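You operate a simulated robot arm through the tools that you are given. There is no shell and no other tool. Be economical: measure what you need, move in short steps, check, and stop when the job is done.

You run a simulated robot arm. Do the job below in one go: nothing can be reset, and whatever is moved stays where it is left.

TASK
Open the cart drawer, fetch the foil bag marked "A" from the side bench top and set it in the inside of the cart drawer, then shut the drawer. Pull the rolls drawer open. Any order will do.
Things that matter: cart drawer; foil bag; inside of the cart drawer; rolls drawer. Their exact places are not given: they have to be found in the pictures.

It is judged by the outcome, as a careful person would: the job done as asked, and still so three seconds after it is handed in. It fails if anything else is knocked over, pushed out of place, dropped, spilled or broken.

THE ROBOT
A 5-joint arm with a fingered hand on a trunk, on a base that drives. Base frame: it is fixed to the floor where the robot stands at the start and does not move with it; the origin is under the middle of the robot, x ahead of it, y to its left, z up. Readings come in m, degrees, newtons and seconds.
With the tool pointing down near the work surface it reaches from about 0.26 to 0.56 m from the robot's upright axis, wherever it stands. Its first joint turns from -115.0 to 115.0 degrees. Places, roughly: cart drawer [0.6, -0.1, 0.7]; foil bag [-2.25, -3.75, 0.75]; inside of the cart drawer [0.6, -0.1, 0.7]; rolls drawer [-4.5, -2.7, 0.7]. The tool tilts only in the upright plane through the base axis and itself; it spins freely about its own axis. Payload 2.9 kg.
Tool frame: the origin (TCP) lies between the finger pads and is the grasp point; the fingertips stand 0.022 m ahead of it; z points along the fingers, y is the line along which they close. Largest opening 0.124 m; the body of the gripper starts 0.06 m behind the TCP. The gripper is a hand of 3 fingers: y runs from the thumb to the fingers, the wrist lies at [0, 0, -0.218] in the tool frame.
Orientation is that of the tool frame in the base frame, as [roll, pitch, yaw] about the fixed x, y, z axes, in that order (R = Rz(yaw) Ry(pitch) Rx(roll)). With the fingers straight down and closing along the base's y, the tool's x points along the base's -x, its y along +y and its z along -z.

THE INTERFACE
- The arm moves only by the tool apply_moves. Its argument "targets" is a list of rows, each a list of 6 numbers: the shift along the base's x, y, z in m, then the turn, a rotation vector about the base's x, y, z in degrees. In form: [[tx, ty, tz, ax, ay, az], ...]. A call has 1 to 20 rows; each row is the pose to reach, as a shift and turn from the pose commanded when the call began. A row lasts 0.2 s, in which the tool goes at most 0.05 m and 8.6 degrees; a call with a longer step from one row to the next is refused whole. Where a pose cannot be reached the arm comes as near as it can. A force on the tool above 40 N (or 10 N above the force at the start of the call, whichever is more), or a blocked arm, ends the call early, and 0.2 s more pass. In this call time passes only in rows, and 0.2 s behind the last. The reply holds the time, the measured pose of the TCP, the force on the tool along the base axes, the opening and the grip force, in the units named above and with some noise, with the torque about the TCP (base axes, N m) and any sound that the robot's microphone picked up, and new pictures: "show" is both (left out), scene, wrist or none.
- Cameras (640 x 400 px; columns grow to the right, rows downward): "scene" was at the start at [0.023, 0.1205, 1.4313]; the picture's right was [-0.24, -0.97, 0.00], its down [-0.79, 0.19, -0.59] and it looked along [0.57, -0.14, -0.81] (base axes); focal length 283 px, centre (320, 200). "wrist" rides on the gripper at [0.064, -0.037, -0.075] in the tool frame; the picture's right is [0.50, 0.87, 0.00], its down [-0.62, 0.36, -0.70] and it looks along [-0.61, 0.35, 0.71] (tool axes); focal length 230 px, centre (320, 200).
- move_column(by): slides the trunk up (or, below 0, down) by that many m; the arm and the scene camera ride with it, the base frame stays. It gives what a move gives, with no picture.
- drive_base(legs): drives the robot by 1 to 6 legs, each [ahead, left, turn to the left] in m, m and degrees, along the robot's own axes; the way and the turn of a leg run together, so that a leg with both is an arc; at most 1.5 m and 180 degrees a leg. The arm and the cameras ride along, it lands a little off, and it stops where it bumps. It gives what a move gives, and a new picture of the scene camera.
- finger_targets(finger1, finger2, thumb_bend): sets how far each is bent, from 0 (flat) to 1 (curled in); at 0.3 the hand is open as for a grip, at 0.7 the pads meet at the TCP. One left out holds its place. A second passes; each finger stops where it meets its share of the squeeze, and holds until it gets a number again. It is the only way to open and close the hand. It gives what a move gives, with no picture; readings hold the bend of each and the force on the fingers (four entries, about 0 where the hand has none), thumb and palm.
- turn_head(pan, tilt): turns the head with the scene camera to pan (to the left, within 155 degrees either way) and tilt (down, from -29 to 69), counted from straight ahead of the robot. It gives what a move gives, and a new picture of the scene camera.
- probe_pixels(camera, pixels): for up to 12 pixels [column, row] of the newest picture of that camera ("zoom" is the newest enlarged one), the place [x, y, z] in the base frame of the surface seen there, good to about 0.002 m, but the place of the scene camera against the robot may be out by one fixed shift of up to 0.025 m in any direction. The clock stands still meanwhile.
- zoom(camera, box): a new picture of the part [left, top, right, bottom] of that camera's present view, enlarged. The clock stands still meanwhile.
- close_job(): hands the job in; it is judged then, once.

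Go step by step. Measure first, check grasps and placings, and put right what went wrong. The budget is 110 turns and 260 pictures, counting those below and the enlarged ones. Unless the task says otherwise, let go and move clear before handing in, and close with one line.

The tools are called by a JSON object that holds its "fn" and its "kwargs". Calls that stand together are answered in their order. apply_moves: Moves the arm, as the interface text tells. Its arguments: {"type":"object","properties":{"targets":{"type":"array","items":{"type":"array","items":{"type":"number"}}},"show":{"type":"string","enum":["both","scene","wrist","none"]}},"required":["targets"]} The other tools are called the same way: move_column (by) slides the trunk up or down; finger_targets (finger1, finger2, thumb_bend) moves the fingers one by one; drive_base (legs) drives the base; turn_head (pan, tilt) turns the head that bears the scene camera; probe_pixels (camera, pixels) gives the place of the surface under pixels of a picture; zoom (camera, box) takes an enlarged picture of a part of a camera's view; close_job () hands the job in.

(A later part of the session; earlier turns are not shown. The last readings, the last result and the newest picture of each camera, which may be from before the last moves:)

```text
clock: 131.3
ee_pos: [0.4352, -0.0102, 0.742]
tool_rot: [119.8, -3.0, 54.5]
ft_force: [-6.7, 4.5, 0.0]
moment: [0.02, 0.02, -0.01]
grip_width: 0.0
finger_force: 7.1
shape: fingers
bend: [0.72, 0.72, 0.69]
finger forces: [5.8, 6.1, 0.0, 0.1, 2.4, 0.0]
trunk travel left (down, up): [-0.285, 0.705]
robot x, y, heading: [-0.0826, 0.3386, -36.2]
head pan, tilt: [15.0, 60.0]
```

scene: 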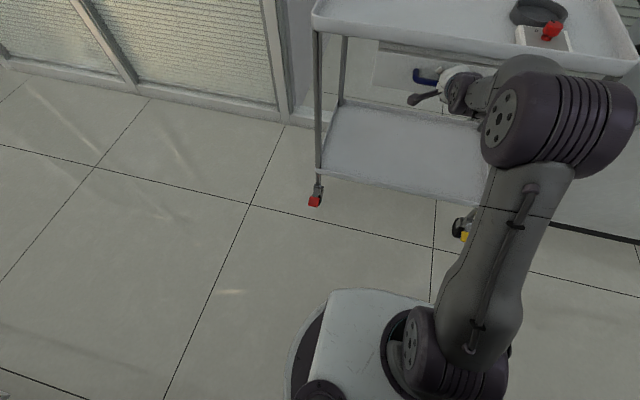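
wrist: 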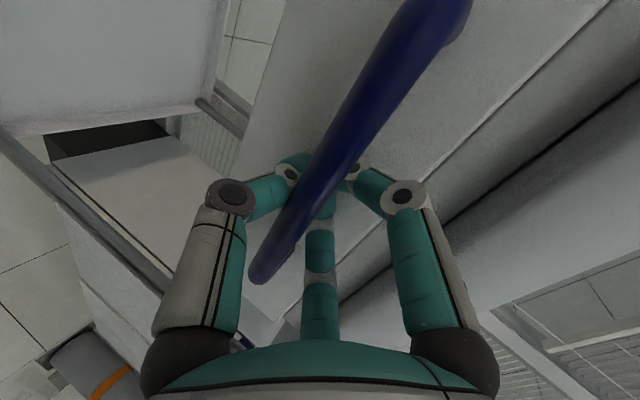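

There's ~8 N of resistance. Check whether the drawer face is back at its original position (n≈-0.381).

{"fn": "probe_pixels", "kwargs": {"camera": "wrist", "pixels": [[350, 60], [270, 110], [255, 275], [440, 30], [480, 100], [560, 120], [520, 150]]}}

{"fn": "apply_moves", "kwargs": {"targets": [[0.006, -0.004, 0, 0, 0, 0], [0.012, -0.009, 0, 0, 0, 0]], "show": "wrist"}}

{"fn": "probe_pixels", "kwargs": {"camera": "wrist", "pixels": [[350, 60], [270, 110], [440, 30], [400, 40]]}}

```text
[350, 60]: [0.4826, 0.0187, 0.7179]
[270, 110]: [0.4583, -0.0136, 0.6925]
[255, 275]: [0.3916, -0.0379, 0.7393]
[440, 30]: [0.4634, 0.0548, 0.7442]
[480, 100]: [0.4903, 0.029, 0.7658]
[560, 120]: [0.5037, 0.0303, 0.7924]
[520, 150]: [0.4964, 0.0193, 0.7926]
```

```text
clock: 131.9
ee_pos: [0.4469, -0.0172, 0.7427]
tool_rot: [120.0, -2.9, 54.5]
ft_force: [-21.2, 18.6, -0.2]
moment: [0.21, 0.24, 0.06]
grip_width: 0.0
finger_force: 26.7
shape: fingers
bend: [0.74, 0.74, 0.69]
finger forces: [26.0, 24.5, 0.1, 0.1, 3.1, 0.1]
trunk travel left (down, up): [-0.285, 0.705]
robot x, y, heading: [-0.0836, 0.34, -36.0]
head pan, tilt: [15.0, 60.0]
```

wrist: 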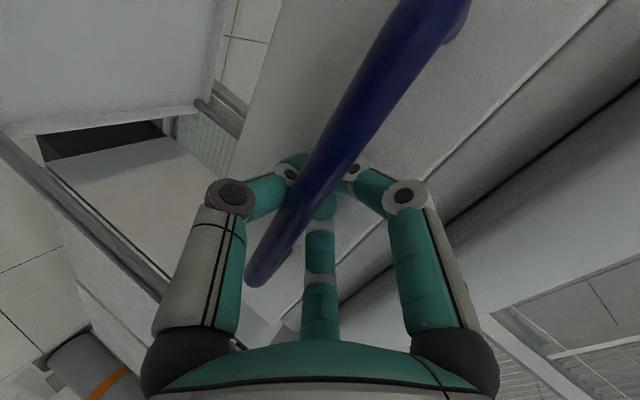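

```text
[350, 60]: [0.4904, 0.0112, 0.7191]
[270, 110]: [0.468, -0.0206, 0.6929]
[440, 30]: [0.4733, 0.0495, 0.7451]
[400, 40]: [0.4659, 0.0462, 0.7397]
```

The face moved ~1 cm further under ~27 N. Check that the tray/cart itself has not shifted.

{"fn": "probe_pixels", "kwargs": {"camera": "wrist", "pixels": [[560, 120], [520, 150], [480, 100], [600, 150], [500, 200]]}}

{"fn": "zoom", "kwargs": {"camera": "scene", "box": [300, 0, 640, 230]}}

{"fn": "probe_pixels", "kwargs": {"camera": "zoom", "pixels": [[35, 55], [200, 75], [300, 95], [29, 378], [180, 140], [310, 370]]}}

```text
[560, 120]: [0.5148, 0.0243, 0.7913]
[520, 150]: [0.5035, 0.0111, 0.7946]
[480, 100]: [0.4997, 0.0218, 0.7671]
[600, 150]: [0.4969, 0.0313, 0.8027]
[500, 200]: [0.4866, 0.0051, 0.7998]
```

```text
1.74 times, centred on (470, 115) of scene
```

zoom: 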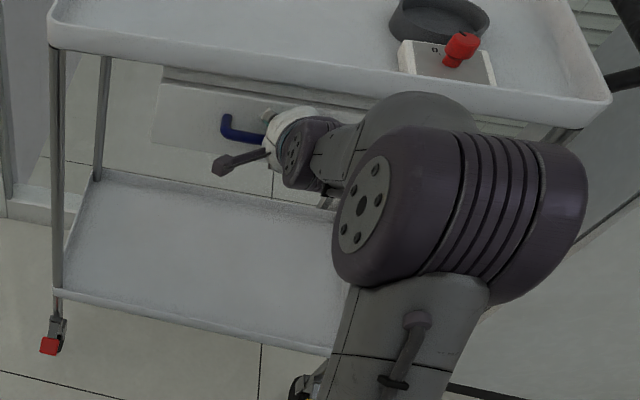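

```text
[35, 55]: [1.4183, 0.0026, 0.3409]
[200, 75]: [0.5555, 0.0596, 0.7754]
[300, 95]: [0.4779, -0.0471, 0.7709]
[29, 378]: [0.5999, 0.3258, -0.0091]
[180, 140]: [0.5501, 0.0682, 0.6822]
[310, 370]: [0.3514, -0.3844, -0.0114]
```

Probe the tray rim precisely in the current zoom to compare with its earlier place (n≈-0.385).

{"fn": "probe_pixels", "kwargs": {"camera": "zoom", "pixels": [[51, 30], [60, 40], [150, 50], [250, 65], [350, 80], [50, 290], [150, 313], [48, 350]]}}

{"fn": "probe_pixels", "kwargs": {"camera": "scene", "pixels": [[316, 18], [400, 35], [500, 55], [322, 170], [380, 182], [315, 202]]}}

```text
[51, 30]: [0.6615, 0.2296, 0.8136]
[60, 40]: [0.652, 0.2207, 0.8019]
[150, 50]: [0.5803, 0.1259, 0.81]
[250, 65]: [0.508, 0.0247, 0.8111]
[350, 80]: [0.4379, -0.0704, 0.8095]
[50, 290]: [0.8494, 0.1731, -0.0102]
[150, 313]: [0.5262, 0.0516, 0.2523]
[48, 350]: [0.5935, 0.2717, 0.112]
```

```text
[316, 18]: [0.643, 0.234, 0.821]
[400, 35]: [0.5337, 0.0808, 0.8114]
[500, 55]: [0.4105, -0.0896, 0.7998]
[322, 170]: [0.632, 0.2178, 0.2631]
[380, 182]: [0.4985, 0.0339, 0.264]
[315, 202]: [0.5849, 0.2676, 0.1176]
```

The cart itself shifted ~11 mm under that push (rim n −0.385 → −0.396). Relieve the pressure first and see whether it springs back.

{"fn": "apply_moves", "kwargs": {"targets": [[-0.006, 0.004, 0, 0, 0, 0], [-0.011, 0.008, 0, 0, 0, 0]], "show": "scene"}}

{"fn": "probe_pixels", "kwargs": {"camera": "scene", "pixels": [[316, 18], [350, 25], [400, 35], [450, 45], [322, 170], [380, 182], [440, 195], [315, 202]]}}

```text
clock: 132.5
ee_pos: [0.438, -0.0123, 0.7431]
tool_rot: [119.7, -3.0, 54.5]
ft_force: [0.7, 2.7, -2.0]
moment: [0.0, -0.07, -0.01]
grip_width: 0.0
finger_force: 2.3
shape: fingers
bend: [0.72, 0.72, 0.69]
finger forces: [0.0, 0.0, 0.0, 0.1, 4.0, 0.1]
trunk travel left (down, up): [-0.285, 0.705]
robot x, y, heading: [-0.0812, 0.3394, -35.9]
head pan, tilt: [15.0, 60.0]
```

scene: 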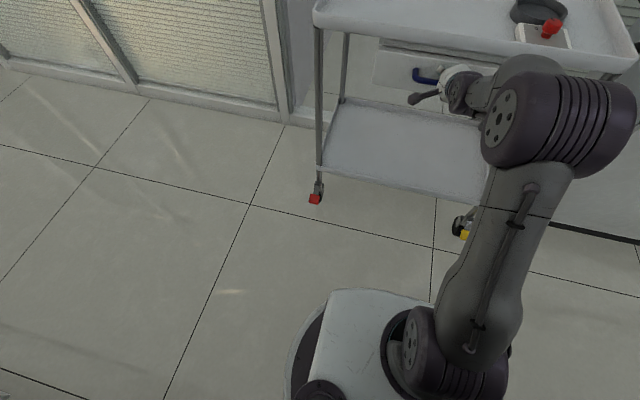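

```text
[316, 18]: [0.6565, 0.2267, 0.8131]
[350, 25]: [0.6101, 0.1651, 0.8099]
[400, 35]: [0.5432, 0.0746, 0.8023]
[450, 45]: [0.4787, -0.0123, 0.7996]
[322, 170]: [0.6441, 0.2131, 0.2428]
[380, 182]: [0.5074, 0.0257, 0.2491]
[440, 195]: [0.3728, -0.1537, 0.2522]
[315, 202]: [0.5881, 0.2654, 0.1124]
```

The 11 mm shift stayed. I'll release the handle first, back off, and then gently draw the cart back by its tray lip.

{"fn": "finger_targets", "kwargs": {"finger1": 0.46, "finger2": 0.46, "thumb_bend": 0.42}}

{"fn": "apply_moves", "kwargs": {"targets": [[-0.02, 0.0135, 0.014, 0, 0, 0], [-0.045, 0.03, 0.032, 0, 0, 0], [-0.072, 0.048, 0.05, 0, 0, 0], [-0.095, 0.064, 0.07, 0, 0, 0]], "show": "wrist"}}

{"fn": "move_column", "kwargs": {"by": 0.2}}

{"fn": "zoom", "kwargs": {"camera": "wrist", "box": [0, 0, 640, 400]}}

```text
clock: 133.5
ee_pos: [0.4344, -0.01, 0.7427]
tool_rot: [119.9, -3.0, 54.5]
ft_force: [-20.5, 13.3, 0.5]
moment: [0.09, 0.13, -0.03]
grip_width: 0.0546
finger_force: 11.9
shape: fingers
bend: [0.53, 0.55, 0.42]
finger forces: [11.5, 13.4, 0.0, 0.1, 0.1, 0.0]
trunk travel left (down, up): [-0.285, 0.705]
robot x, y, heading: [-0.0853, 0.3394, -36.0]
head pan, tilt: [15.0, 60.0]
```

```text
clock: 134.5
ee_pos: [0.3405, 0.0534, 0.8128]
tool_rot: [119.8, -3.0, 54.5]
ft_force: [0.8, -0.8, 0.5]
moment: [0.0, 0.01, 0.03]
grip_width: 0.0657
finger_force: 0.0
shape: fingers
bend: [0.46, 0.46, 0.42]
finger forces: [0.0, 0.0, 0.1, 0.0, 0.0, 0.1]
trunk travel left (down, up): [-0.285, 0.705]
robot x, y, heading: [-0.0818, 0.3386, -35.8]
head pan, tilt: [15.0, 60.0]
```

wrist: 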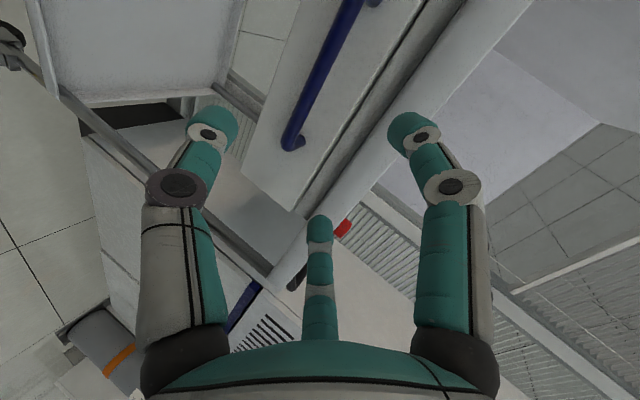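

```text
clock: 136.7
ee_pos: [0.3411, 0.0532, 1.0125]
tool_rot: [119.8, -3.0, 54.5]
ft_force: [0.2, -0.1, -1.2]
moment: [0.01, -0.01, 0.0]
grip_width: 0.066
finger_force: 0.1
shape: fingers
bend: [0.46, 0.46, 0.42]
finger forces: [0.1, 0.1, 0.0, 0.0, 0.0, 0.1]
trunk travel left (down, up): [-0.485, 0.505]
robot x, y, heading: [-0.0857, 0.338, -35.8]
head pan, tilt: [15.0, 60.0]
```

```text
1.00 times, centred on (320, 200) of wrist (not enlarged: the box is as wide or as high as the picture)
```

zoom: 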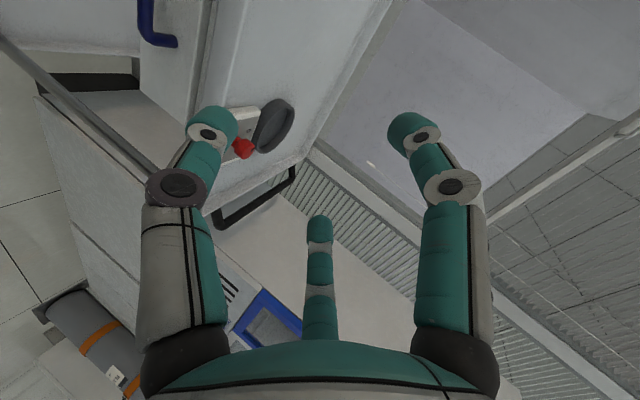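

While opening, the fingers pressed the face again. Check the current cart and drawer position in the scene.

{"fn": "turn_head", "kwargs": {"pan": 15, "tilt": 58}}

```text
clock: 137.3
ee_pos: [0.3412, 0.0524, 1.0111]
tool_rot: [119.9, -3.0, 54.5]
ft_force: [-0.7, 0.2, -0.1]
moment: [0.01, 0.01, -0.02]
grip_width: 0.0657
finger_force: 0.1
shape: fingers
bend: [0.46, 0.46, 0.42]
finger forces: [0.0, 0.0, 0.1, 0.0, 0.0, 0.0]
trunk travel left (down, up): [-0.485, 0.505]
robot x, y, heading: [-0.0854, 0.3397, -36.1]
head pan, tilt: [15.0, 58.0]
```

scene: 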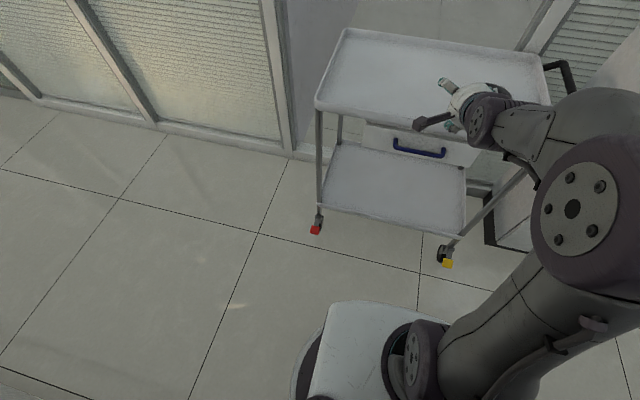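

{"fn": "probe_pixels", "kwargs": {"camera": "scene", "pixels": [[340, 113], [380, 121], [318, 104], [375, 145], [440, 160], [345, 208], [390, 216], [440, 229], [316, 229], [345, 110], [410, 95]]}}

{"fn": "zoom", "kwargs": {"camera": "scene", "box": [300, 80, 500, 280]}}

{"fn": "probe_pixels", "kwargs": {"camera": "wrist", "pixels": [[300, 60], [345, 60], [420, 60], [460, 40], [400, 90], [360, 160]]}}

```text
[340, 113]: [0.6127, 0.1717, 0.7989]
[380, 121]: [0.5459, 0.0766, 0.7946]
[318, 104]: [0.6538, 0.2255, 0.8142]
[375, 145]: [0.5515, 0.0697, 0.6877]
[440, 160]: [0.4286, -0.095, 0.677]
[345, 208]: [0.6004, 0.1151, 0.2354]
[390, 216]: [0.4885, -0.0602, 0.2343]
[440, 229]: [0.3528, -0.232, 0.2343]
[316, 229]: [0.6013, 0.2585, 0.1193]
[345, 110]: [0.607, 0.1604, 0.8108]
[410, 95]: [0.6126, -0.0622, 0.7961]
```

```text
2.00 times, centred on (400, 180) of scene
```

zoom: 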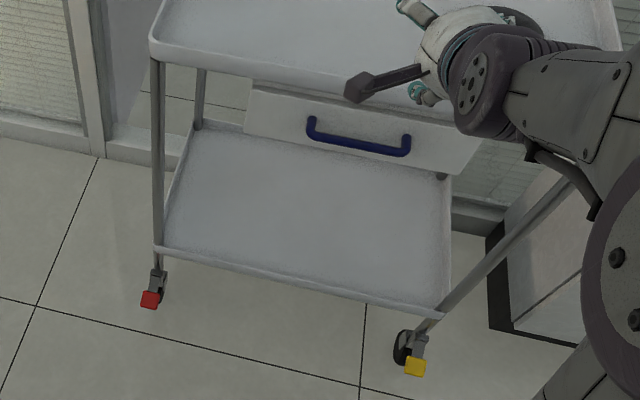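

```text
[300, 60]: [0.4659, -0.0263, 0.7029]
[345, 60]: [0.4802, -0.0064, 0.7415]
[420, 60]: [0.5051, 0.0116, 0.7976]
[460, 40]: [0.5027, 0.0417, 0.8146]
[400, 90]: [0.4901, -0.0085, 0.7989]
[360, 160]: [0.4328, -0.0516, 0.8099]
```

Cart is offset ~11 mm but the drawer is shut. I'll make a fist, un-tilt to ~30°, come 10 cm closer, and hover over the tray behind its front lip.

{"fn": "finger_targets", "kwargs": {"finger1": 0.72, "finger2": 0.72, "thumb_bend": 0.72}}

{"fn": "apply_moves", "kwargs": {"targets": [[0, 0, 0, 4.2, 6.2, 0], [0, 0, 0, 8.4, 12.4, 0], [0, 0, 0, 12.6, 18.7, 0], [0, 0, 0, 16.8, 24.9, 0]], "show": "none"}}

{"fn": "drive_base", "kwargs": {"legs": [[0.1, 0, 0]]}}

```text
clock: 138.3
ee_pos: [0.3413, 0.0535, 1.0119]
tool_rot: [119.9, -3.0, 54.4]
ft_force: [0.3, -0.1, -0.5]
moment: [0.0, 0.01, 0.0]
grip_width: 0.0
finger_force: 0.0
shape: fingers
bend: [0.71, 0.71, 0.71]
finger forces: [0.1, 0.0, 0.1, 0.0, 0.0, 0.0]
trunk travel left (down, up): [-0.485, 0.505]
robot x, y, heading: [-0.0793, 0.3422, -35.9]
head pan, tilt: [15.0, 58.0]
```

```text
clock: 139.3
ee_pos: [0.3413, 0.0525, 1.0127]
tool_rot: [149.9, -1.7, 53.2]
ft_force: [-0.2, 0.6, 0.3]
moment: [0.02, 0.01, 0.01]
grip_width: 0.0
finger_force: 0.0
shape: fingers
bend: [0.71, 0.71, 0.71]
finger forces: [0.0, 0.1, 0.0, 0.0, 0.0, 0.0]
trunk travel left (down, up): [-0.485, 0.505]
robot x, y, heading: [-0.08, 0.3395, -35.8]
head pan, tilt: [15.0, 58.0]
```

```text
clock: 140.4
ee_pos: [0.422, -0.0059, 1.0114]
tool_rot: [149.9, -1.8, 53.3]
ft_force: [-0.7, 0.3, -0.8]
moment: [0.03, -0.01, 0.0]
grip_width: 0.0004
finger_force: 0.0
shape: fingers
bend: [0.71, 0.71, 0.71]
finger forces: [0.0, 0.0, 0.1, 0.0, 0.0, 0.1]
trunk travel left (down, up): [-0.485, 0.505]
robot x, y, heading: [-0.0017, 0.2813, -36.0]
head pan, tilt: [15.0, 58.0]
```

scene: 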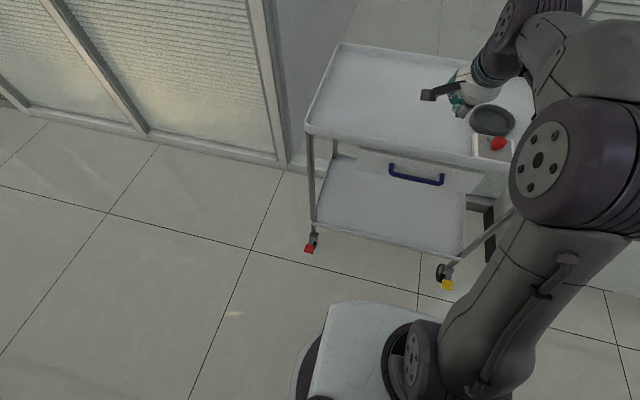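

Move above the tray behind the lip, then lower to z≈0.88 and inspect.

{"fn": "apply_moves", "kwargs": {"targets": [[0.033, -0.009, 0, 0, 0, 0], [0.066, -0.017, 0, 0, 0, 0], [0.099, -0.026, 0, 0, 0, 0]], "show": "none"}}

{"fn": "move_column", "kwargs": {"by": -0.13}}

{"fn": "apply_moves", "kwargs": {"targets": [[0, 0, 0, 0, 0, 0]], "show": "both"}}

{"fn": "probe_pixels", "kwargs": {"camera": "wrist", "pixels": [[150, 100], [200, 100], [250, 100], [300, 100], [320, 60], [220, 150], [180, 50], [120, 50]]}}

```text
clock: 141.2
ee_pos: [0.5191, -0.0419, 1.0116]
tool_rot: [150.2, -2.8, 53.8]
ft_force: [1.1, 0.7, 0.3]
moment: [0.01, -0.03, -0.02]
grip_width: 0.0
finger_force: 0.0
shape: fingers
bend: [0.71, 0.71, 0.71]
finger forces: [0.0, 0.1, 0.0, 0.0, 0.0, 0.1]
out of reach, approached as far as the arm can: row 2, 3
trunk travel left (down, up): [-0.485, 0.505]
robot x, y, heading: [-0.001, 0.2754, -36.0]
head pan, tilt: [15.0, 58.0]
```

```text
clock: 142.8
ee_pos: [0.518, -0.0412, 0.8835]
tool_rot: [150.0, -2.8, 53.7]
ft_force: [-0.2, 0.7, 0.2]
moment: [-0.02, -0.01, 0.01]
grip_width: 0.0
finger_force: 0.0
shape: fingers
bend: [0.71, 0.71, 0.71]
finger forces: [0.0, 0.0, 0.0, 0.0, 0.0, 0.0]
trunk travel left (down, up): [-0.355, 0.635]
robot x, y, heading: [-0.0028, 0.278, -36.1]
head pan, tilt: [15.0, 58.0]
```

```text
clock: 143.2
ee_pos: [0.5183, -0.0409, 0.8843]
tool_rot: [150.0, -3.0, 53.8]
ft_force: [0.5, 0.5, 0.4]
moment: [0.0, 0.04, -0.04]
grip_width: 0.0001
finger_force: 0.0
shape: fingers
bend: [0.71, 0.71, 0.71]
finger forces: [0.1, 0.0, 0.0, 0.0, 0.1, 0.0]
trunk travel left (down, up): [-0.355, 0.635]
robot x, y, heading: [-0.0024, 0.2822, -36.1]
head pan, tilt: [15.0, 58.0]
```

scene: 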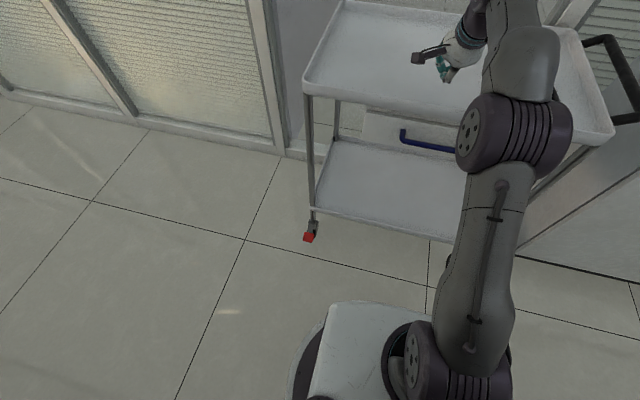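
wrist: 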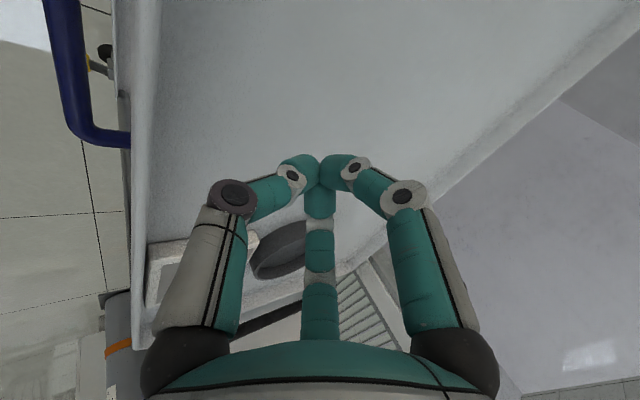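

```text
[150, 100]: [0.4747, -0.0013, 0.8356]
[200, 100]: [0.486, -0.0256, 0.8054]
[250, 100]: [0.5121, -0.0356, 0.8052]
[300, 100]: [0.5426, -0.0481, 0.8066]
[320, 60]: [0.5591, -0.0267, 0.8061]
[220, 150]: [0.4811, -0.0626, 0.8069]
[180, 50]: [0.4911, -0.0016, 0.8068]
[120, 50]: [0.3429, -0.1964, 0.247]
```

Tray floor z 0.806, lip top 0.836 at n≈-0.385. Lower so the tips are ~1.2 cm above the floor and draw toward the lip by ~4 cm.

{"fn": "apply_moves", "kwargs": {"targets": [[0, 0, -0.022, 0, 0, 0], [0, 0, -0.043, 0, 0, 0], [-0.012, 0.009, -0.043, 0, 0, 0], [-0.024, 0.018, -0.043, 0, 0, 0]], "show": "wrist"}}

{"fn": "probe_pixels", "kwargs": {"camera": "wrist", "pixels": [[150, 100], [170, 100], [200, 100], [180, 50], [200, 30], [300, 170], [320, 200]]}}

```text
clock: 144.2
ee_pos: [0.496, -0.0235, 0.8432]
tool_rot: [149.5, -3.1, 54.0]
ft_force: [10.3, -7.1, 20.9]
moment: [0.29, 0.37, 0.02]
grip_width: 0.0
finger_force: 11.3
shape: fingers
bend: [0.71, 0.71, 0.7]
finger forces: [0.0, 0.0, 0.0, 0.1, 22.5, 0.0]
trunk travel left (down, up): [-0.355, 0.635]
robot x, y, heading: [-0.0002, 0.2809, -35.9]
head pan, tilt: [15.0, 58.0]
```

wrist: 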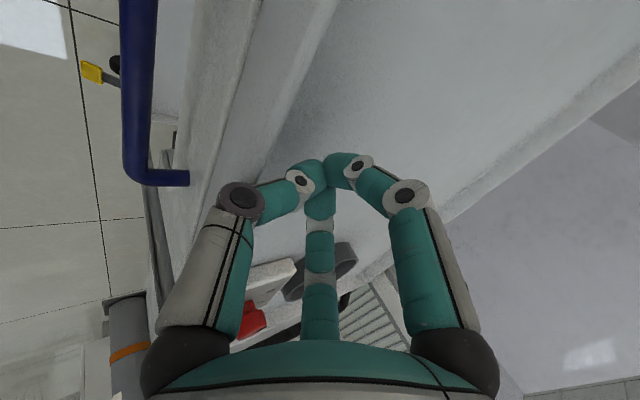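

```text
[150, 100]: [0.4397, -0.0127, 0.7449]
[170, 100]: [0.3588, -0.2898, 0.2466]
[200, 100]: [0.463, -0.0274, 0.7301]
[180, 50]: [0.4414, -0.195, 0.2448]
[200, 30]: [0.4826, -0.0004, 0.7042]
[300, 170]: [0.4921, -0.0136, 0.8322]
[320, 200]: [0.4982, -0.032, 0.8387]
```

The thumb rides on the lip top (21 N upward), not useful. I'll lift, open, and instead pinch the lip between thumb (outside) and fingers (inside).

{"fn": "apply_moves", "kwargs": {"targets": [[0.004, -0.003, 0.02, 0, 0, 0], [0.004, -0.003, 0.05, 0, 0, 0], [-0.01, 0.007, 0.06, 4.2, 6.2, 0], [-0.023, 0.016, 0.06, 8.4, 12.4, 0]], "show": "none"}}

{"fn": "finger_targets", "kwargs": {"finger1": 0.45, "finger2": 0.45, "thumb_bend": 0.45}}

{"fn": "apply_moves", "kwargs": {"targets": [[0, 0, -0.01, 0, 0, 0]], "show": "both"}}

{"fn": "probe_pixels", "kwargs": {"camera": "wrist", "pixels": [[200, 60], [230, 60], [250, 60], [270, 60], [290, 60], [310, 60], [240, 120], [260, 120], [280, 120], [300, 120]]}}

```text
clock: 145.2
ee_pos: [0.4667, -0.0058, 0.8958]
tool_rot: [165.0, -1.7, 53.1]
ft_force: [-0.1, -0.2, -0.2]
moment: [-0.01, 0.0, -0.01]
grip_width: 0.0001
finger_force: 0.0
shape: fingers
bend: [0.71, 0.71, 0.71]
finger forces: [0.0, 0.0, 0.0, 0.0, 0.0, 0.0]
out of reach, approached as far as the arm can: row 4
trunk travel left (down, up): [-0.355, 0.635]
robot x, y, heading: [-0.0004, 0.28, -36.1]
head pan, tilt: [15.0, 58.0]
```

```text
clock: 146.2
ee_pos: [0.4669, -0.0057, 0.8964]
tool_rot: [165.0, -1.7, 53.0]
ft_force: [0.3, -0.3, -0.1]
moment: [0.0, 0.01, 0.03]
grip_width: 0.0631
finger_force: 0.1
shape: fingers
bend: [0.45, 0.45, 0.45]
finger forces: [0.0, 0.0, 0.0, 0.0, 0.0, 0.0]
trunk travel left (down, up): [-0.355, 0.635]
robot x, y, heading: [-0.003, 0.2772, -36.4]
head pan, tilt: [15.0, 58.0]
```

```text
clock: 146.6
ee_pos: [0.4676, -0.0042, 0.8866]
tool_rot: [164.8, -1.6, 53.0]
ft_force: [-0.6, 0.5, -0.6]
moment: [0.0, 0.01, 0.06]
grip_width: 0.0628
finger_force: 0.0
shape: fingers
bend: [0.45, 0.45, 0.45]
finger forces: [0.0, 0.0, 0.1, 0.0, 0.0, 0.0]
trunk travel left (down, up): [-0.355, 0.635]
robot x, y, heading: [-0.0014, 0.2788, -35.6]
head pan, tilt: [15.0, 58.0]
```

scene: 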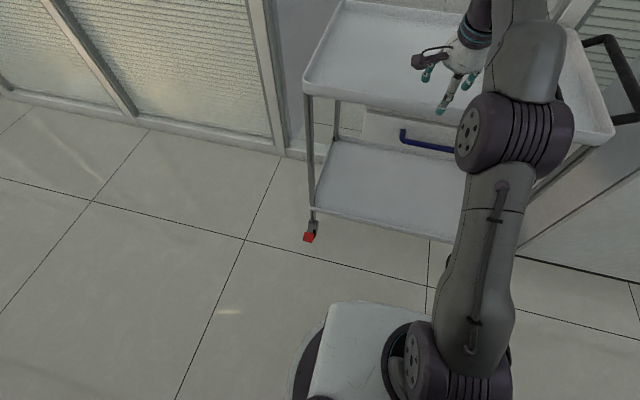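
wrist: 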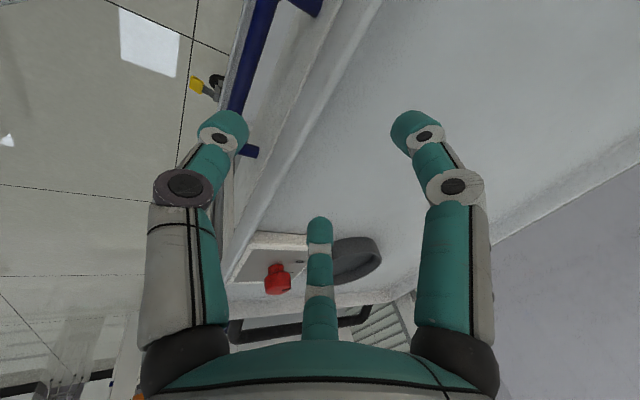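

```text
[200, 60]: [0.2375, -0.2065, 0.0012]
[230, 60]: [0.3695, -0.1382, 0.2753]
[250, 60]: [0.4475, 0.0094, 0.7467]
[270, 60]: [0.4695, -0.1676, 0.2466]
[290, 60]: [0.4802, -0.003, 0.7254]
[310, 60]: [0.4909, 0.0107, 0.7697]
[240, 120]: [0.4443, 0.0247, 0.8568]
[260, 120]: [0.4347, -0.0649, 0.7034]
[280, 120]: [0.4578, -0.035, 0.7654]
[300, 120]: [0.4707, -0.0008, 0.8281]
```

Lip outer face n≈-0.382, TCP is right above it. Descend 4.5 cm with a 5 mm inward shift, then pinch.

{"fn": "apply_moves", "kwargs": {"targets": [[0.005, -0.004, -0.015, 0, 0, 0], [0.005, -0.004, -0.03, 0, 0, 0], [0.005, -0.004, -0.045, 0, 0, 0]], "show": "wrist"}}

{"fn": "finger_targets", "kwargs": {"finger1": 0.72, "finger2": 0.72, "thumb_bend": 0.72}}

{"fn": "zoom", "kwargs": {"camera": "wrist", "box": [0, 0, 640, 400]}}

```text
clock: 147.4
ee_pos: [0.4717, -0.0079, 0.84]
tool_rot: [164.9, -1.7, 53.1]
ft_force: [0.3, 1.1, 0.8]
moment: [-0.03, -0.02, -0.02]
grip_width: 0.0629
finger_force: 0.1
shape: fingers
bend: [0.45, 0.45, 0.45]
finger forces: [0.0, 0.0, 0.1, 0.1, 0.0, 0.1]
trunk travel left (down, up): [-0.355, 0.635]
robot x, y, heading: [0.0005, 0.2844, -35.9]
head pan, tilt: [15.0, 58.0]
```

wrist: 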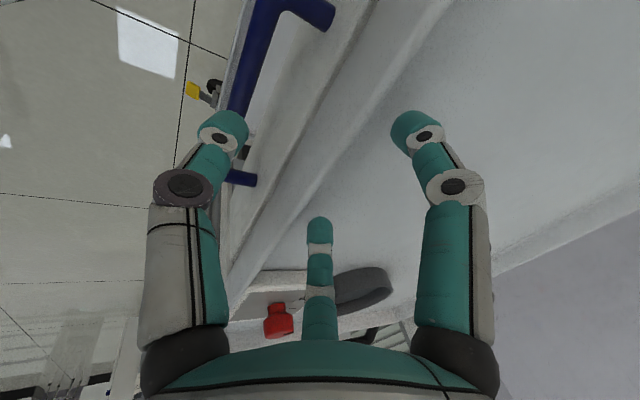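

```text
clock: 148.4
ee_pos: [0.4719, -0.0076, 0.8408]
tool_rot: [165.0, -1.7, 53.0]
ft_force: [-5.4, 2.7, -0.9]
moment: [0.07, 0.09, 0.03]
grip_width: 0.0037
finger_force: 5.2
shape: fingers
bend: [0.71, 0.71, 0.66]
finger forces: [1.6, 1.6, 0.0, 0.0, 7.6, 0.1]
trunk travel left (down, up): [-0.355, 0.635]
robot x, y, heading: [0.0008, 0.2795, -36.2]
head pan, tilt: [15.0, 58.0]
```

```text
1.00 times, centred on (320, 200) of wrist (not enlarged: the box is as wide or as high as the picture)
```

zoom: 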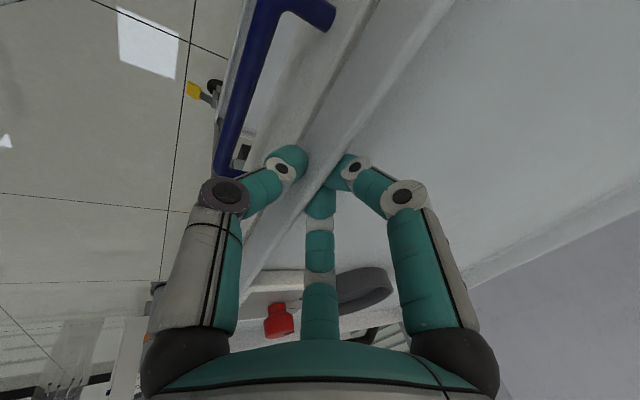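

The lip is pinched. Pull outward ~14 mm in small steps and re-measure.

{"fn": "apply_moves", "kwargs": {"targets": [[-0.003, 0.002, 0, 0, 0, 0], [-0.006, 0.004, 0, 0, 0, 0], [-0.009, 0.006, 0, 0, 0, 0], [-0.011, 0.008, 0, 0, 0, 0]], "show": "scene"}}

{"fn": "probe_pixels", "kwargs": {"camera": "scene", "pixels": [[330, 98], [350, 101], [380, 107], [360, 213], [400, 226], [330, 205]]}}

```text
clock: 149.3
ee_pos: [0.4675, -0.0046, 0.8405]
tool_rot: [164.2, -1.9, 53.0]
ft_force: [16.4, -12.4, 0.6]
moment: [-0.15, -0.19, 0.03]
grip_width: 0.0022
finger_force: 14.6
shape: fingers
bend: [0.68, 0.68, 0.68]
finger forces: [11.6, 12.9, 0.0, 0.1, 4.3, 0.1]
trunk travel left (down, up): [-0.355, 0.635]
robot x, y, heading: [0.0019, 0.2733, -36.1]
head pan, tilt: [15.0, 58.0]
stopped in row 4: the force on the tool passed its limit at 43 N (the readings are from after the stop); the commanded pose is now the measured one
```

scene: 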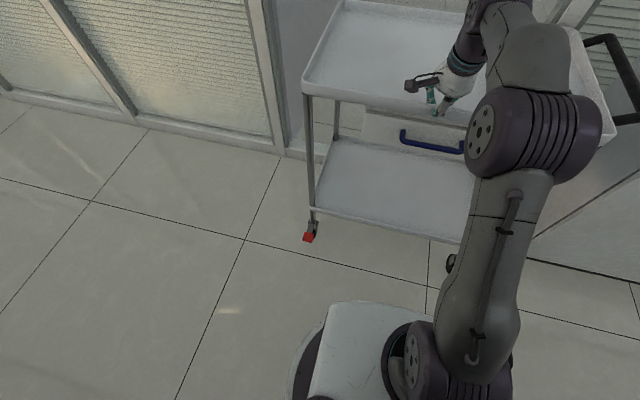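

```text
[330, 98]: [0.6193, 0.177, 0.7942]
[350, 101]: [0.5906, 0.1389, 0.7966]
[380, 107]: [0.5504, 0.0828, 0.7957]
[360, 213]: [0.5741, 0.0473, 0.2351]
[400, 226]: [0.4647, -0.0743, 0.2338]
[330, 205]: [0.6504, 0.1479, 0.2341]
```

The cart didn't move at 43 N pull. One gentle try by backing the base 2 cm while holding the lip.

{"fn": "drive_base", "kwargs": {"legs": [[-0.02, 0, 0]]}}

{"fn": "probe_pixels", "kwargs": {"camera": "scene", "pixels": [[335, 90], [350, 95], [380, 101], [360, 208], [400, 220], [370, 100]]}}

```text
clock: 150.1
ee_pos: [0.4667, -0.0035, 0.8428]
tool_rot: [163.2, -1.8, 52.9]
ft_force: [15.4, -9.7, -0.1]
moment: [-0.13, -0.17, 0.01]
grip_width: 0.0026
finger_force: 14.4
shape: fingers
bend: [0.67, 0.67, 0.69]
finger forces: [11.0, 12.3, 0.0, 0.0, 4.7, 0.0]
trunk travel left (down, up): [-0.355, 0.635]
robot x, y, heading: [-0.007, 0.2866, -36.0]
head pan, tilt: [15.0, 58.0]
stopped in leg 1: the force on the tool passed its limit at 52 N (the readings are from after the stop); the commanded pose is now the measured one
```

scene: 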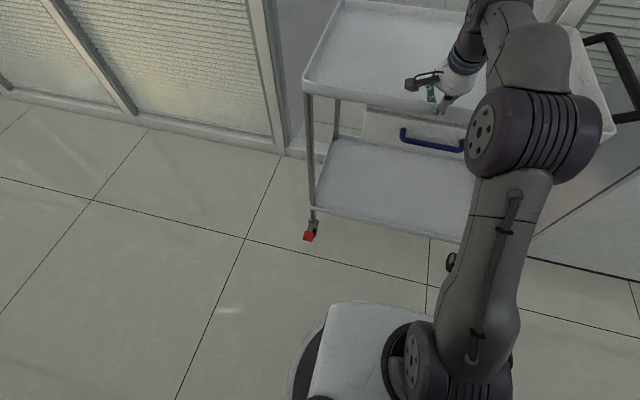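

```text
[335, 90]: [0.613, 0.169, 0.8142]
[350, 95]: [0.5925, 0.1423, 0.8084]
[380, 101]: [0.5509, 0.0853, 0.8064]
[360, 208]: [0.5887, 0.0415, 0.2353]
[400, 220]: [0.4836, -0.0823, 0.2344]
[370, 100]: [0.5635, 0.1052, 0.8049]
```

The cart is braked and won't come back at >50 N; an 11 mm shift is minor and I won't force it. Release the lip and rise.

{"fn": "finger_targets", "kwargs": {"finger1": 0.45, "finger2": 0.45, "thumb_bend": 0.45}}

{"fn": "move_column", "kwargs": {"by": 0.28}}

{"fn": "drive_base", "kwargs": {"legs": [[-0.07, 0, 0]]}}

```text
clock: 151.1
ee_pos: [0.4639, -0.0018, 0.8459]
tool_rot: [163.0, -1.9, 53.1]
ft_force: [0.6, 0.1, 0.1]
moment: [-0.01, -0.02, -0.03]
grip_width: 0.0632
finger_force: 0.1
shape: fingers
bend: [0.45, 0.45, 0.45]
finger forces: [0.0, 0.0, 0.0, 0.1, 0.0, 0.0]
trunk travel left (down, up): [-0.355, 0.635]
robot x, y, heading: [-0.0076, 0.2843, -36.1]
head pan, tilt: [15.0, 58.0]
```

```text
clock: 153.9
ee_pos: [0.4626, -0.0011, 1.125]
tool_rot: [163.1, -1.9, 53.0]
ft_force: [0.7, 0.3, -0.4]
moment: [-0.01, 0.0, 0.02]
grip_width: 0.0631
finger_force: 0.2
shape: fingers
bend: [0.45, 0.45, 0.45]
finger forces: [0.0, 0.0, 0.0, 0.1, 0.0, 0.0]
trunk travel left (down, up): [-0.635, 0.355]
robot x, y, heading: [-0.007, 0.2839, -36.0]
head pan, tilt: [15.0, 58.0]
```

```text
clock: 155.0
ee_pos: [0.4051, 0.0406, 1.1254]
tool_rot: [163.0, -1.9, 53.1]
ft_force: [-0.9, 0.8, 0.4]
moment: [-0.02, 0.01, -0.01]
grip_width: 0.0631
finger_force: 0.1
shape: fingers
bend: [0.45, 0.45, 0.45]
finger forces: [0.0, 0.1, 0.0, 0.0, 0.0, 0.0]
trunk travel left (down, up): [-0.635, 0.355]
robot x, y, heading: [-0.0632, 0.3255, -36.0]
head pan, tilt: [15.0, 58.0]
```

scene: 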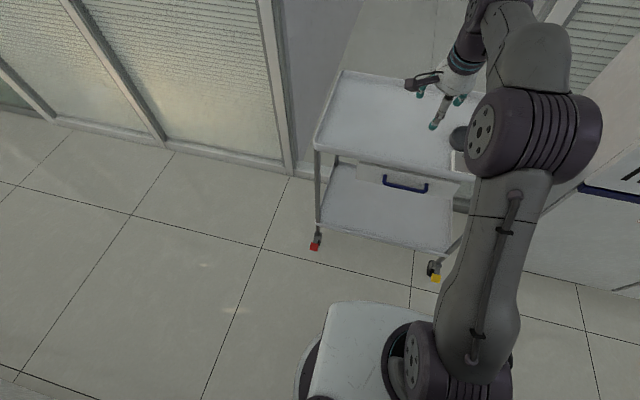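

Retract the arm, then turn and drive back down the aisle toward the rolls drawer.

{"fn": "apply_moves", "kwargs": {"targets": [[-0.035, 0.025, 0, 0, 0, 0], [-0.07, 0.05, 0, 0, 0, 0], [-0.105, 0.075, 0, 0, 0, 0], [-0.14, 0.1, 0, 0, 0, 0]], "show": "none"}}

{"fn": "drive_base", "kwargs": {"legs": [[0, 0, -90], [1.5, 0, 0], [0.6, 0, 0]]}}

{"fn": "turn_head", "kwargs": {"pan": -15, "tilt": 20}}

```text
clock: 156.0
ee_pos: [0.2623, 0.1404, 1.1251]
tool_rot: [163.1, -2.7, 53.2]
ft_force: [-0.7, -1.2, 0.4]
moment: [-0.02, 0.0, 0.0]
grip_width: 0.0632
finger_force: 0.0
shape: fingers
bend: [0.45, 0.45, 0.45]
finger forces: [0.1, 0.0, 0.0, 0.1, 0.0, 0.0]
out of reach, approached as far as the arm can: row 4
trunk travel left (down, up): [-0.635, 0.355]
robot x, y, heading: [-0.0625, 0.3276, -36.0]
head pan, tilt: [15.0, 58.0]
```

```text
clock: 170.2
ee_pos: [-1.5303, -1.6695, 1.1255]
tool_rot: [163.2, -2.5, -38.1]
ft_force: [0.3, 1.0, -1.1]
moment: [-0.03, 0.01, 0.02]
grip_width: 0.0631
finger_force: 0.0
shape: fingers
bend: [0.45, 0.45, 0.45]
finger forces: [0.0, 0.1, 0.0, 0.1, 0.0, 0.0]
trunk travel left (down, up): [-0.635, 0.355]
robot x, y, heading: [-1.3346, -1.346, -127.5]
head pan, tilt: [15.0, 58.0]
```

scene: 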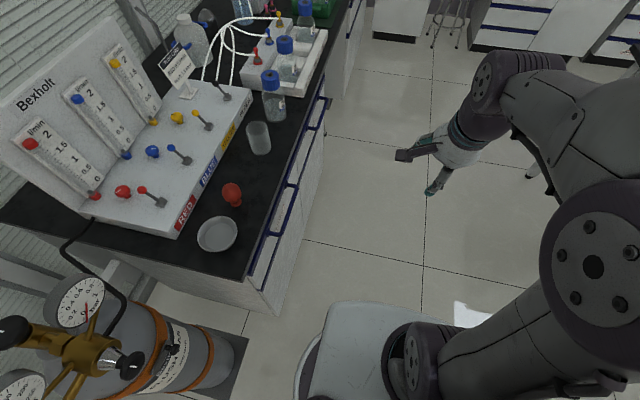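

```text
clock: 171.3
ee_pos: [-1.5296, -1.6693, 1.1244]
tool_rot: [163.2, -2.6, -38.1]
ft_force: [0.5, 0.4, 0.1]
moment: [-0.03, -0.02, -0.02]
grip_width: 0.0634
finger_force: 0.1
shape: fingers
bend: [0.45, 0.45, 0.45]
finger forces: [0.0, 0.1, 0.1, 0.0, 0.1, 0.0]
trunk travel left (down, up): [-0.635, 0.355]
robot x, y, heading: [-1.3382, -1.347, -127.5]
head pan, tilt: [-15.0, 20.0]
```

scene: 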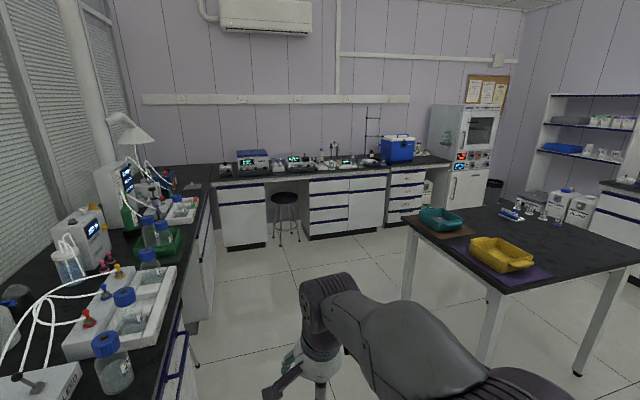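

Now zoom on the far drawer stack at (405,190) to read labels and measure.

{"fn": "zoom", "kwargs": {"camera": "scene", "box": [370, 160, 450, 230]}}

{"fn": "probe_pixels", "kwargs": {"camera": "scene", "pixels": [[405, 178], [405, 190], [405, 204], [405, 218], [390, 176], [424, 174], [340, 235], [285, 215], [488, 365], [402, 295], [415, 240], [280, 240]]}}

{"fn": "zoom", "kwargs": {"camera": "scene", "box": [290, 160, 400, 250]}}

```text
5.71 times, centred on (410, 195) of scene
```

zoom: 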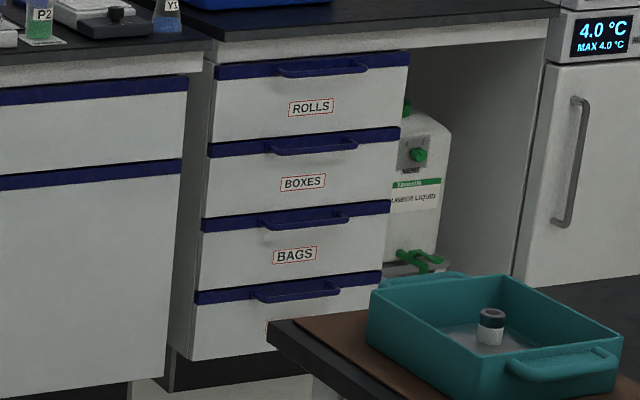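

```text
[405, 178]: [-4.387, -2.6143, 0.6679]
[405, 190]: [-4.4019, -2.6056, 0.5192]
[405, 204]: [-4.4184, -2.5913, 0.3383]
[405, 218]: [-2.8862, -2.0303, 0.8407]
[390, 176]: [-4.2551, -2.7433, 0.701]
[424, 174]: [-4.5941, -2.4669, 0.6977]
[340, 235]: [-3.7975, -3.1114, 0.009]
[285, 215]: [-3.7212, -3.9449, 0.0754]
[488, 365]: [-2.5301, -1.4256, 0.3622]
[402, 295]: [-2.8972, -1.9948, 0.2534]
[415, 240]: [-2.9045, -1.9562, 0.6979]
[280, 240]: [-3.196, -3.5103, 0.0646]
```

```text
4.44 times, centred on (345, 205) of scene
```

zoom: 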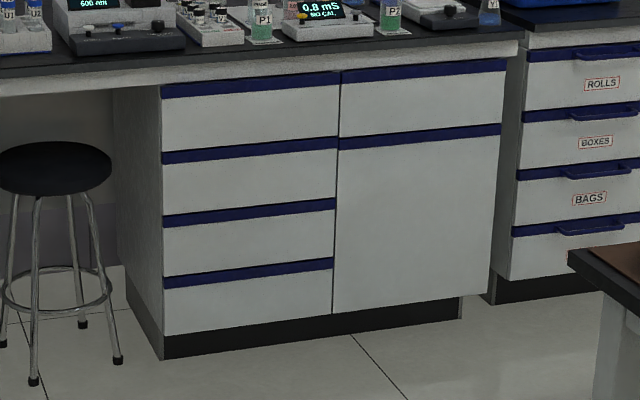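

ROLLS is the top drawer (label confirmed), centre n≈2.05, front u≈-4.70. Drive to stand ~0.65 m in front of it.

{"fn": "drive_base", "kwargs": {"legs": [[0, 0, 1.5], [1.5, 0, 0], [0.62, 0, 0], [0, -1.0, 0], [0, -0.74, 0]]}}

{"fn": "turn_head", "kwargs": {"pan": 15, "tilt": 50}}

```text
clock: 190.5
ee_pos: [-4.1607, -2.4068, 1.125]
tool_rot: [163.1, -2.5, -37.2]
ft_force: [-0.6, 0.4, 0.5]
moment: [-0.02, 0.04, 0.01]
grip_width: 0.0634
finger_force: 0.0
shape: fingers
bend: [0.45, 0.45, 0.45]
finger forces: [0.0, 0.0, 0.0, 0.1, 0.0, 0.0]
trunk travel left (down, up): [-0.635, 0.355]
robot x, y, heading: [-3.9724, -2.0805, -126.5]
head pan, tilt: [-15.0, 20.0]
```

scene: 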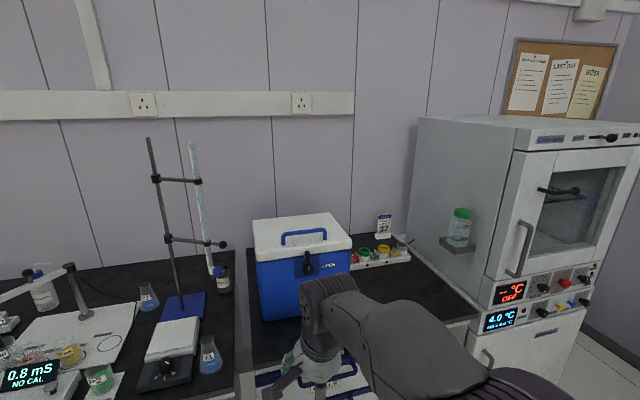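

```text
clock: 191.5
ee_pos: [-4.16, -2.4056, 1.1257]
tool_rot: [163.2, -2.7, -37.2]
ft_force: [-0.5, 0.6, -0.1]
moment: [0.02, -0.01, 0.0]
grip_width: 0.0631
finger_force: 0.1
shape: fingers
bend: [0.45, 0.45, 0.45]
finger forces: [0.1, 0.0, 0.1, 0.1, 0.0, 0.0]
trunk travel left (down, up): [-0.635, 0.355]
robot x, y, heading: [-3.97, -2.084, -126.5]
head pan, tilt: [15.0, 50.0]
```

scene: 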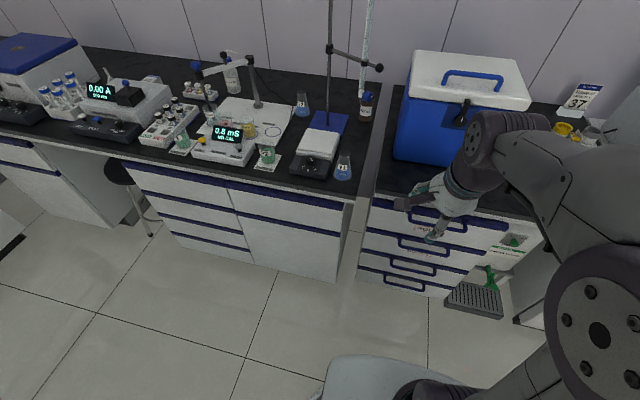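

In front of the drawer stack. Zoom on the handles in both cameras.

{"fn": "zoom", "kwargs": {"camera": "scene", "box": [350, 180, 520, 300]}}

{"fn": "zoom", "kwargs": {"camera": "wrist", "box": [0, 0, 640, 400]}}

```text
3.33 times, centred on (435, 240) of scene
```

zoom: 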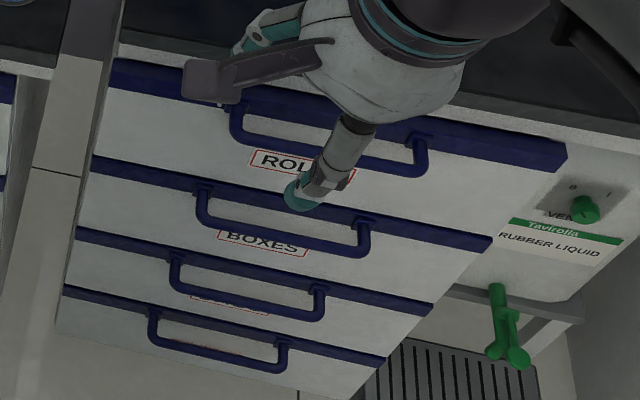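

```text
1.00 times, centred on (320, 200) of wrist (not enlarged: the box is as wide or as high as the picture)
```

zoom: 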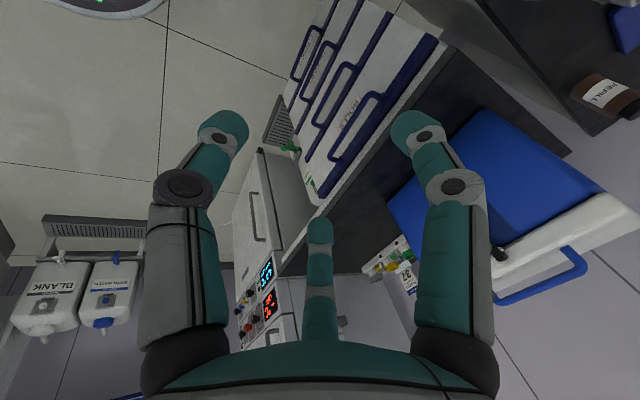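

{"fn": "zoom", "kwargs": {"camera": "wrist", "box": [290, 20, 450, 200]}}

```text
2.22 times, centred on (370, 110) of wrist
```

zoom: 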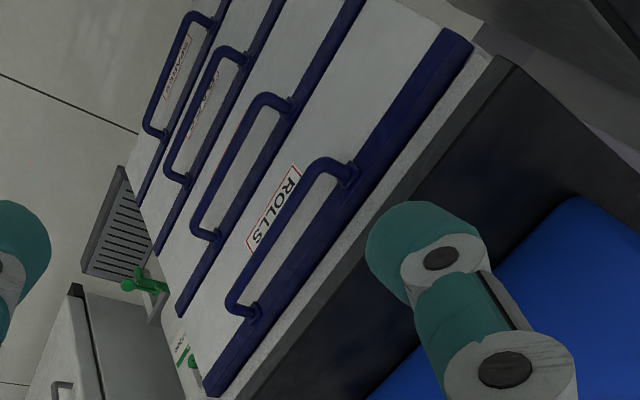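

{"fn": "probe_pixels", "kwargs": {"camera": "zoom", "pixels": [[325, 164], [300, 198], [277, 235], [255, 270], [231, 302], [350, 178], [250, 312], [300, 235], [440, 45], [215, 380], [395, 190], [340, 270]]}}

```text
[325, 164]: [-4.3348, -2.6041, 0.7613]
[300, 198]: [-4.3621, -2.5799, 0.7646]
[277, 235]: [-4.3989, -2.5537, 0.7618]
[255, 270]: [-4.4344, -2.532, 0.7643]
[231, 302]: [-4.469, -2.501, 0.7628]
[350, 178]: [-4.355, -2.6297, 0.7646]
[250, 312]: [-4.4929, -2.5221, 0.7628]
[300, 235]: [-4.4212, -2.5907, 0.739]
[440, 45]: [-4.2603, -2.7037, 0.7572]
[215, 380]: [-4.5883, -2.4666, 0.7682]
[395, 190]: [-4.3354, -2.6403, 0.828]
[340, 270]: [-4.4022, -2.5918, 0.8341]
```

Bar centre ≈(-4.402,-2.5525,0.758), face 4.3 cm behind. Strafe 7 cm right to align squarely.

{"fn": "drive_base", "kwargs": {"legs": [[0, -0.07, 0.5]]}}

```text
clock: 192.5
ee_pos: [-4.2152, -2.3652, 1.1256]
tool_rot: [163.1, -2.5, -36.7]
ft_force: [-0.1, 0.0, -0.5]
moment: [-0.02, -0.01, -0.01]
grip_width: 0.0631
finger_force: 0.0
shape: fingers
bend: [0.45, 0.45, 0.45]
finger forces: [0.0, 0.0, 0.0, 0.0, 0.0, 0.1]
trunk travel left (down, up): [-0.635, 0.355]
robot x, y, heading: [-4.0325, -2.0365, -126.1]
head pan, tilt: [15.0, 50.0]
```

scene: 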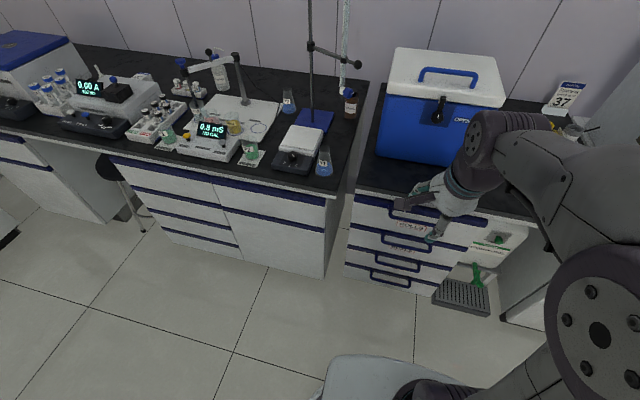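

Tilt to 60° and move to the pre-grasp column in front of the handle, then lower.

{"fn": "apply_moves", "kwargs": {"targets": [[-0.023, -0.0195, 0, -5.7, 4.3, -0.3], [-0.046, -0.039, 0, -11.4, 8.6, -0.7], [-0.068, -0.0585, 0, -17.1, 12.9, -1], [-0.091, -0.078, 0, -22.8, 17.3, -1.3], [-0.114, -0.0975, 0, -28.5, 21.6, -1.7], [-0.136, -0.117, 0, -34.2, 25.9, -2]], "show": "none"}}

{"fn": "move_column", "kwargs": {"by": -0.317}}

{"fn": "apply_moves", "kwargs": {"targets": [[0, 0, 0, 0, 0, 0]], "show": "both"}}

```text
clock: 193.9
ee_pos: [-4.3513, -2.4857, 1.1253]
tool_rot: [120.1, -2.1, -37.1]
ft_force: [0.0, -0.2, 0.2]
moment: [0.0, 0.01, -0.03]
grip_width: 0.063
finger_force: 0.0
shape: fingers
bend: [0.45, 0.45, 0.45]
finger forces: [0.1, 0.0, 0.1, 0.1, 0.0, 0.0]
trunk travel left (down, up): [-0.635, 0.355]
robot x, y, heading: [-4.0274, -2.0385, -126.2]
head pan, tilt: [15.0, 50.0]
```

```text
clock: 197.1
ee_pos: [-4.3498, -2.4851, 0.8076]
tool_rot: [120.2, -2.3, -36.9]
ft_force: [0.3, 0.8, -0.7]
moment: [0.01, 0.0, 0.02]
grip_width: 0.063
finger_force: 0.0
shape: fingers
bend: [0.45, 0.45, 0.45]
finger forces: [0.0, 0.0, 0.0, 0.1, 0.0, 0.0]
trunk travel left (down, up): [-0.318, 0.672]
robot x, y, heading: [-4.0323, -2.0387, -125.6]
head pan, tilt: [15.0, 50.0]
```

```text
clock: 197.4
ee_pos: [-4.3503, -2.4848, 0.8082]
tool_rot: [120.2, -2.3, -37.1]
ft_force: [0.7, -0.2, 0.5]
moment: [0.0, 0.0, 0.03]
grip_width: 0.0631
finger_force: 0.0
shape: fingers
bend: [0.45, 0.45, 0.45]
finger forces: [0.1, 0.1, 0.1, 0.1, 0.0, 0.0]
trunk travel left (down, up): [-0.318, 0.672]
robot x, y, heading: [-4.0293, -2.0356, -125.8]
head pan, tilt: [15.0, 50.0]
```

scene: 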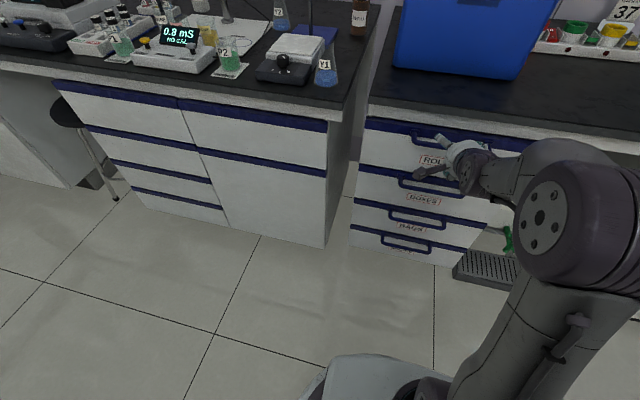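
wrist: 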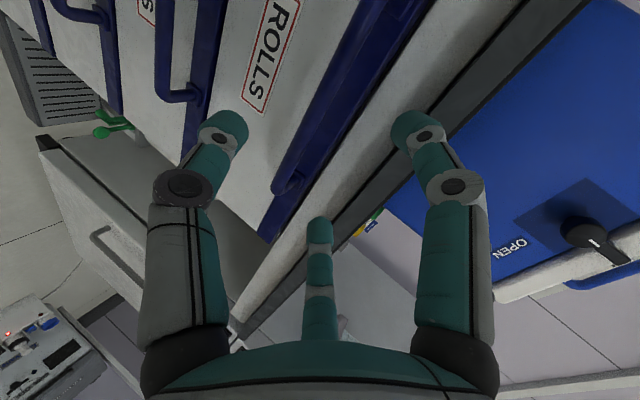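

Good alignment. Re-probe the bar from this pose.

{"fn": "probe_pixels", "kwargs": {"camera": "wrist", "pixels": [[283, 180], [300, 145], [330, 95], [360, 45], [385, 5], [290, 60], [300, 185], [380, 70], [400, 80], [430, 90]]}}

```text
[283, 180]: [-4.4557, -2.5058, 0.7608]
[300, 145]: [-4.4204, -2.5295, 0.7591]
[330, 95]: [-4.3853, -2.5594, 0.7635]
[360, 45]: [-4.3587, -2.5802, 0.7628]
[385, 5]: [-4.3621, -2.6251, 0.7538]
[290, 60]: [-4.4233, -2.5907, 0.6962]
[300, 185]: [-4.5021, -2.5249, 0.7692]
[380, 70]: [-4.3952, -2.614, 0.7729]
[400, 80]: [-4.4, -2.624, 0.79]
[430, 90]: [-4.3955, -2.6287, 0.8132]
```

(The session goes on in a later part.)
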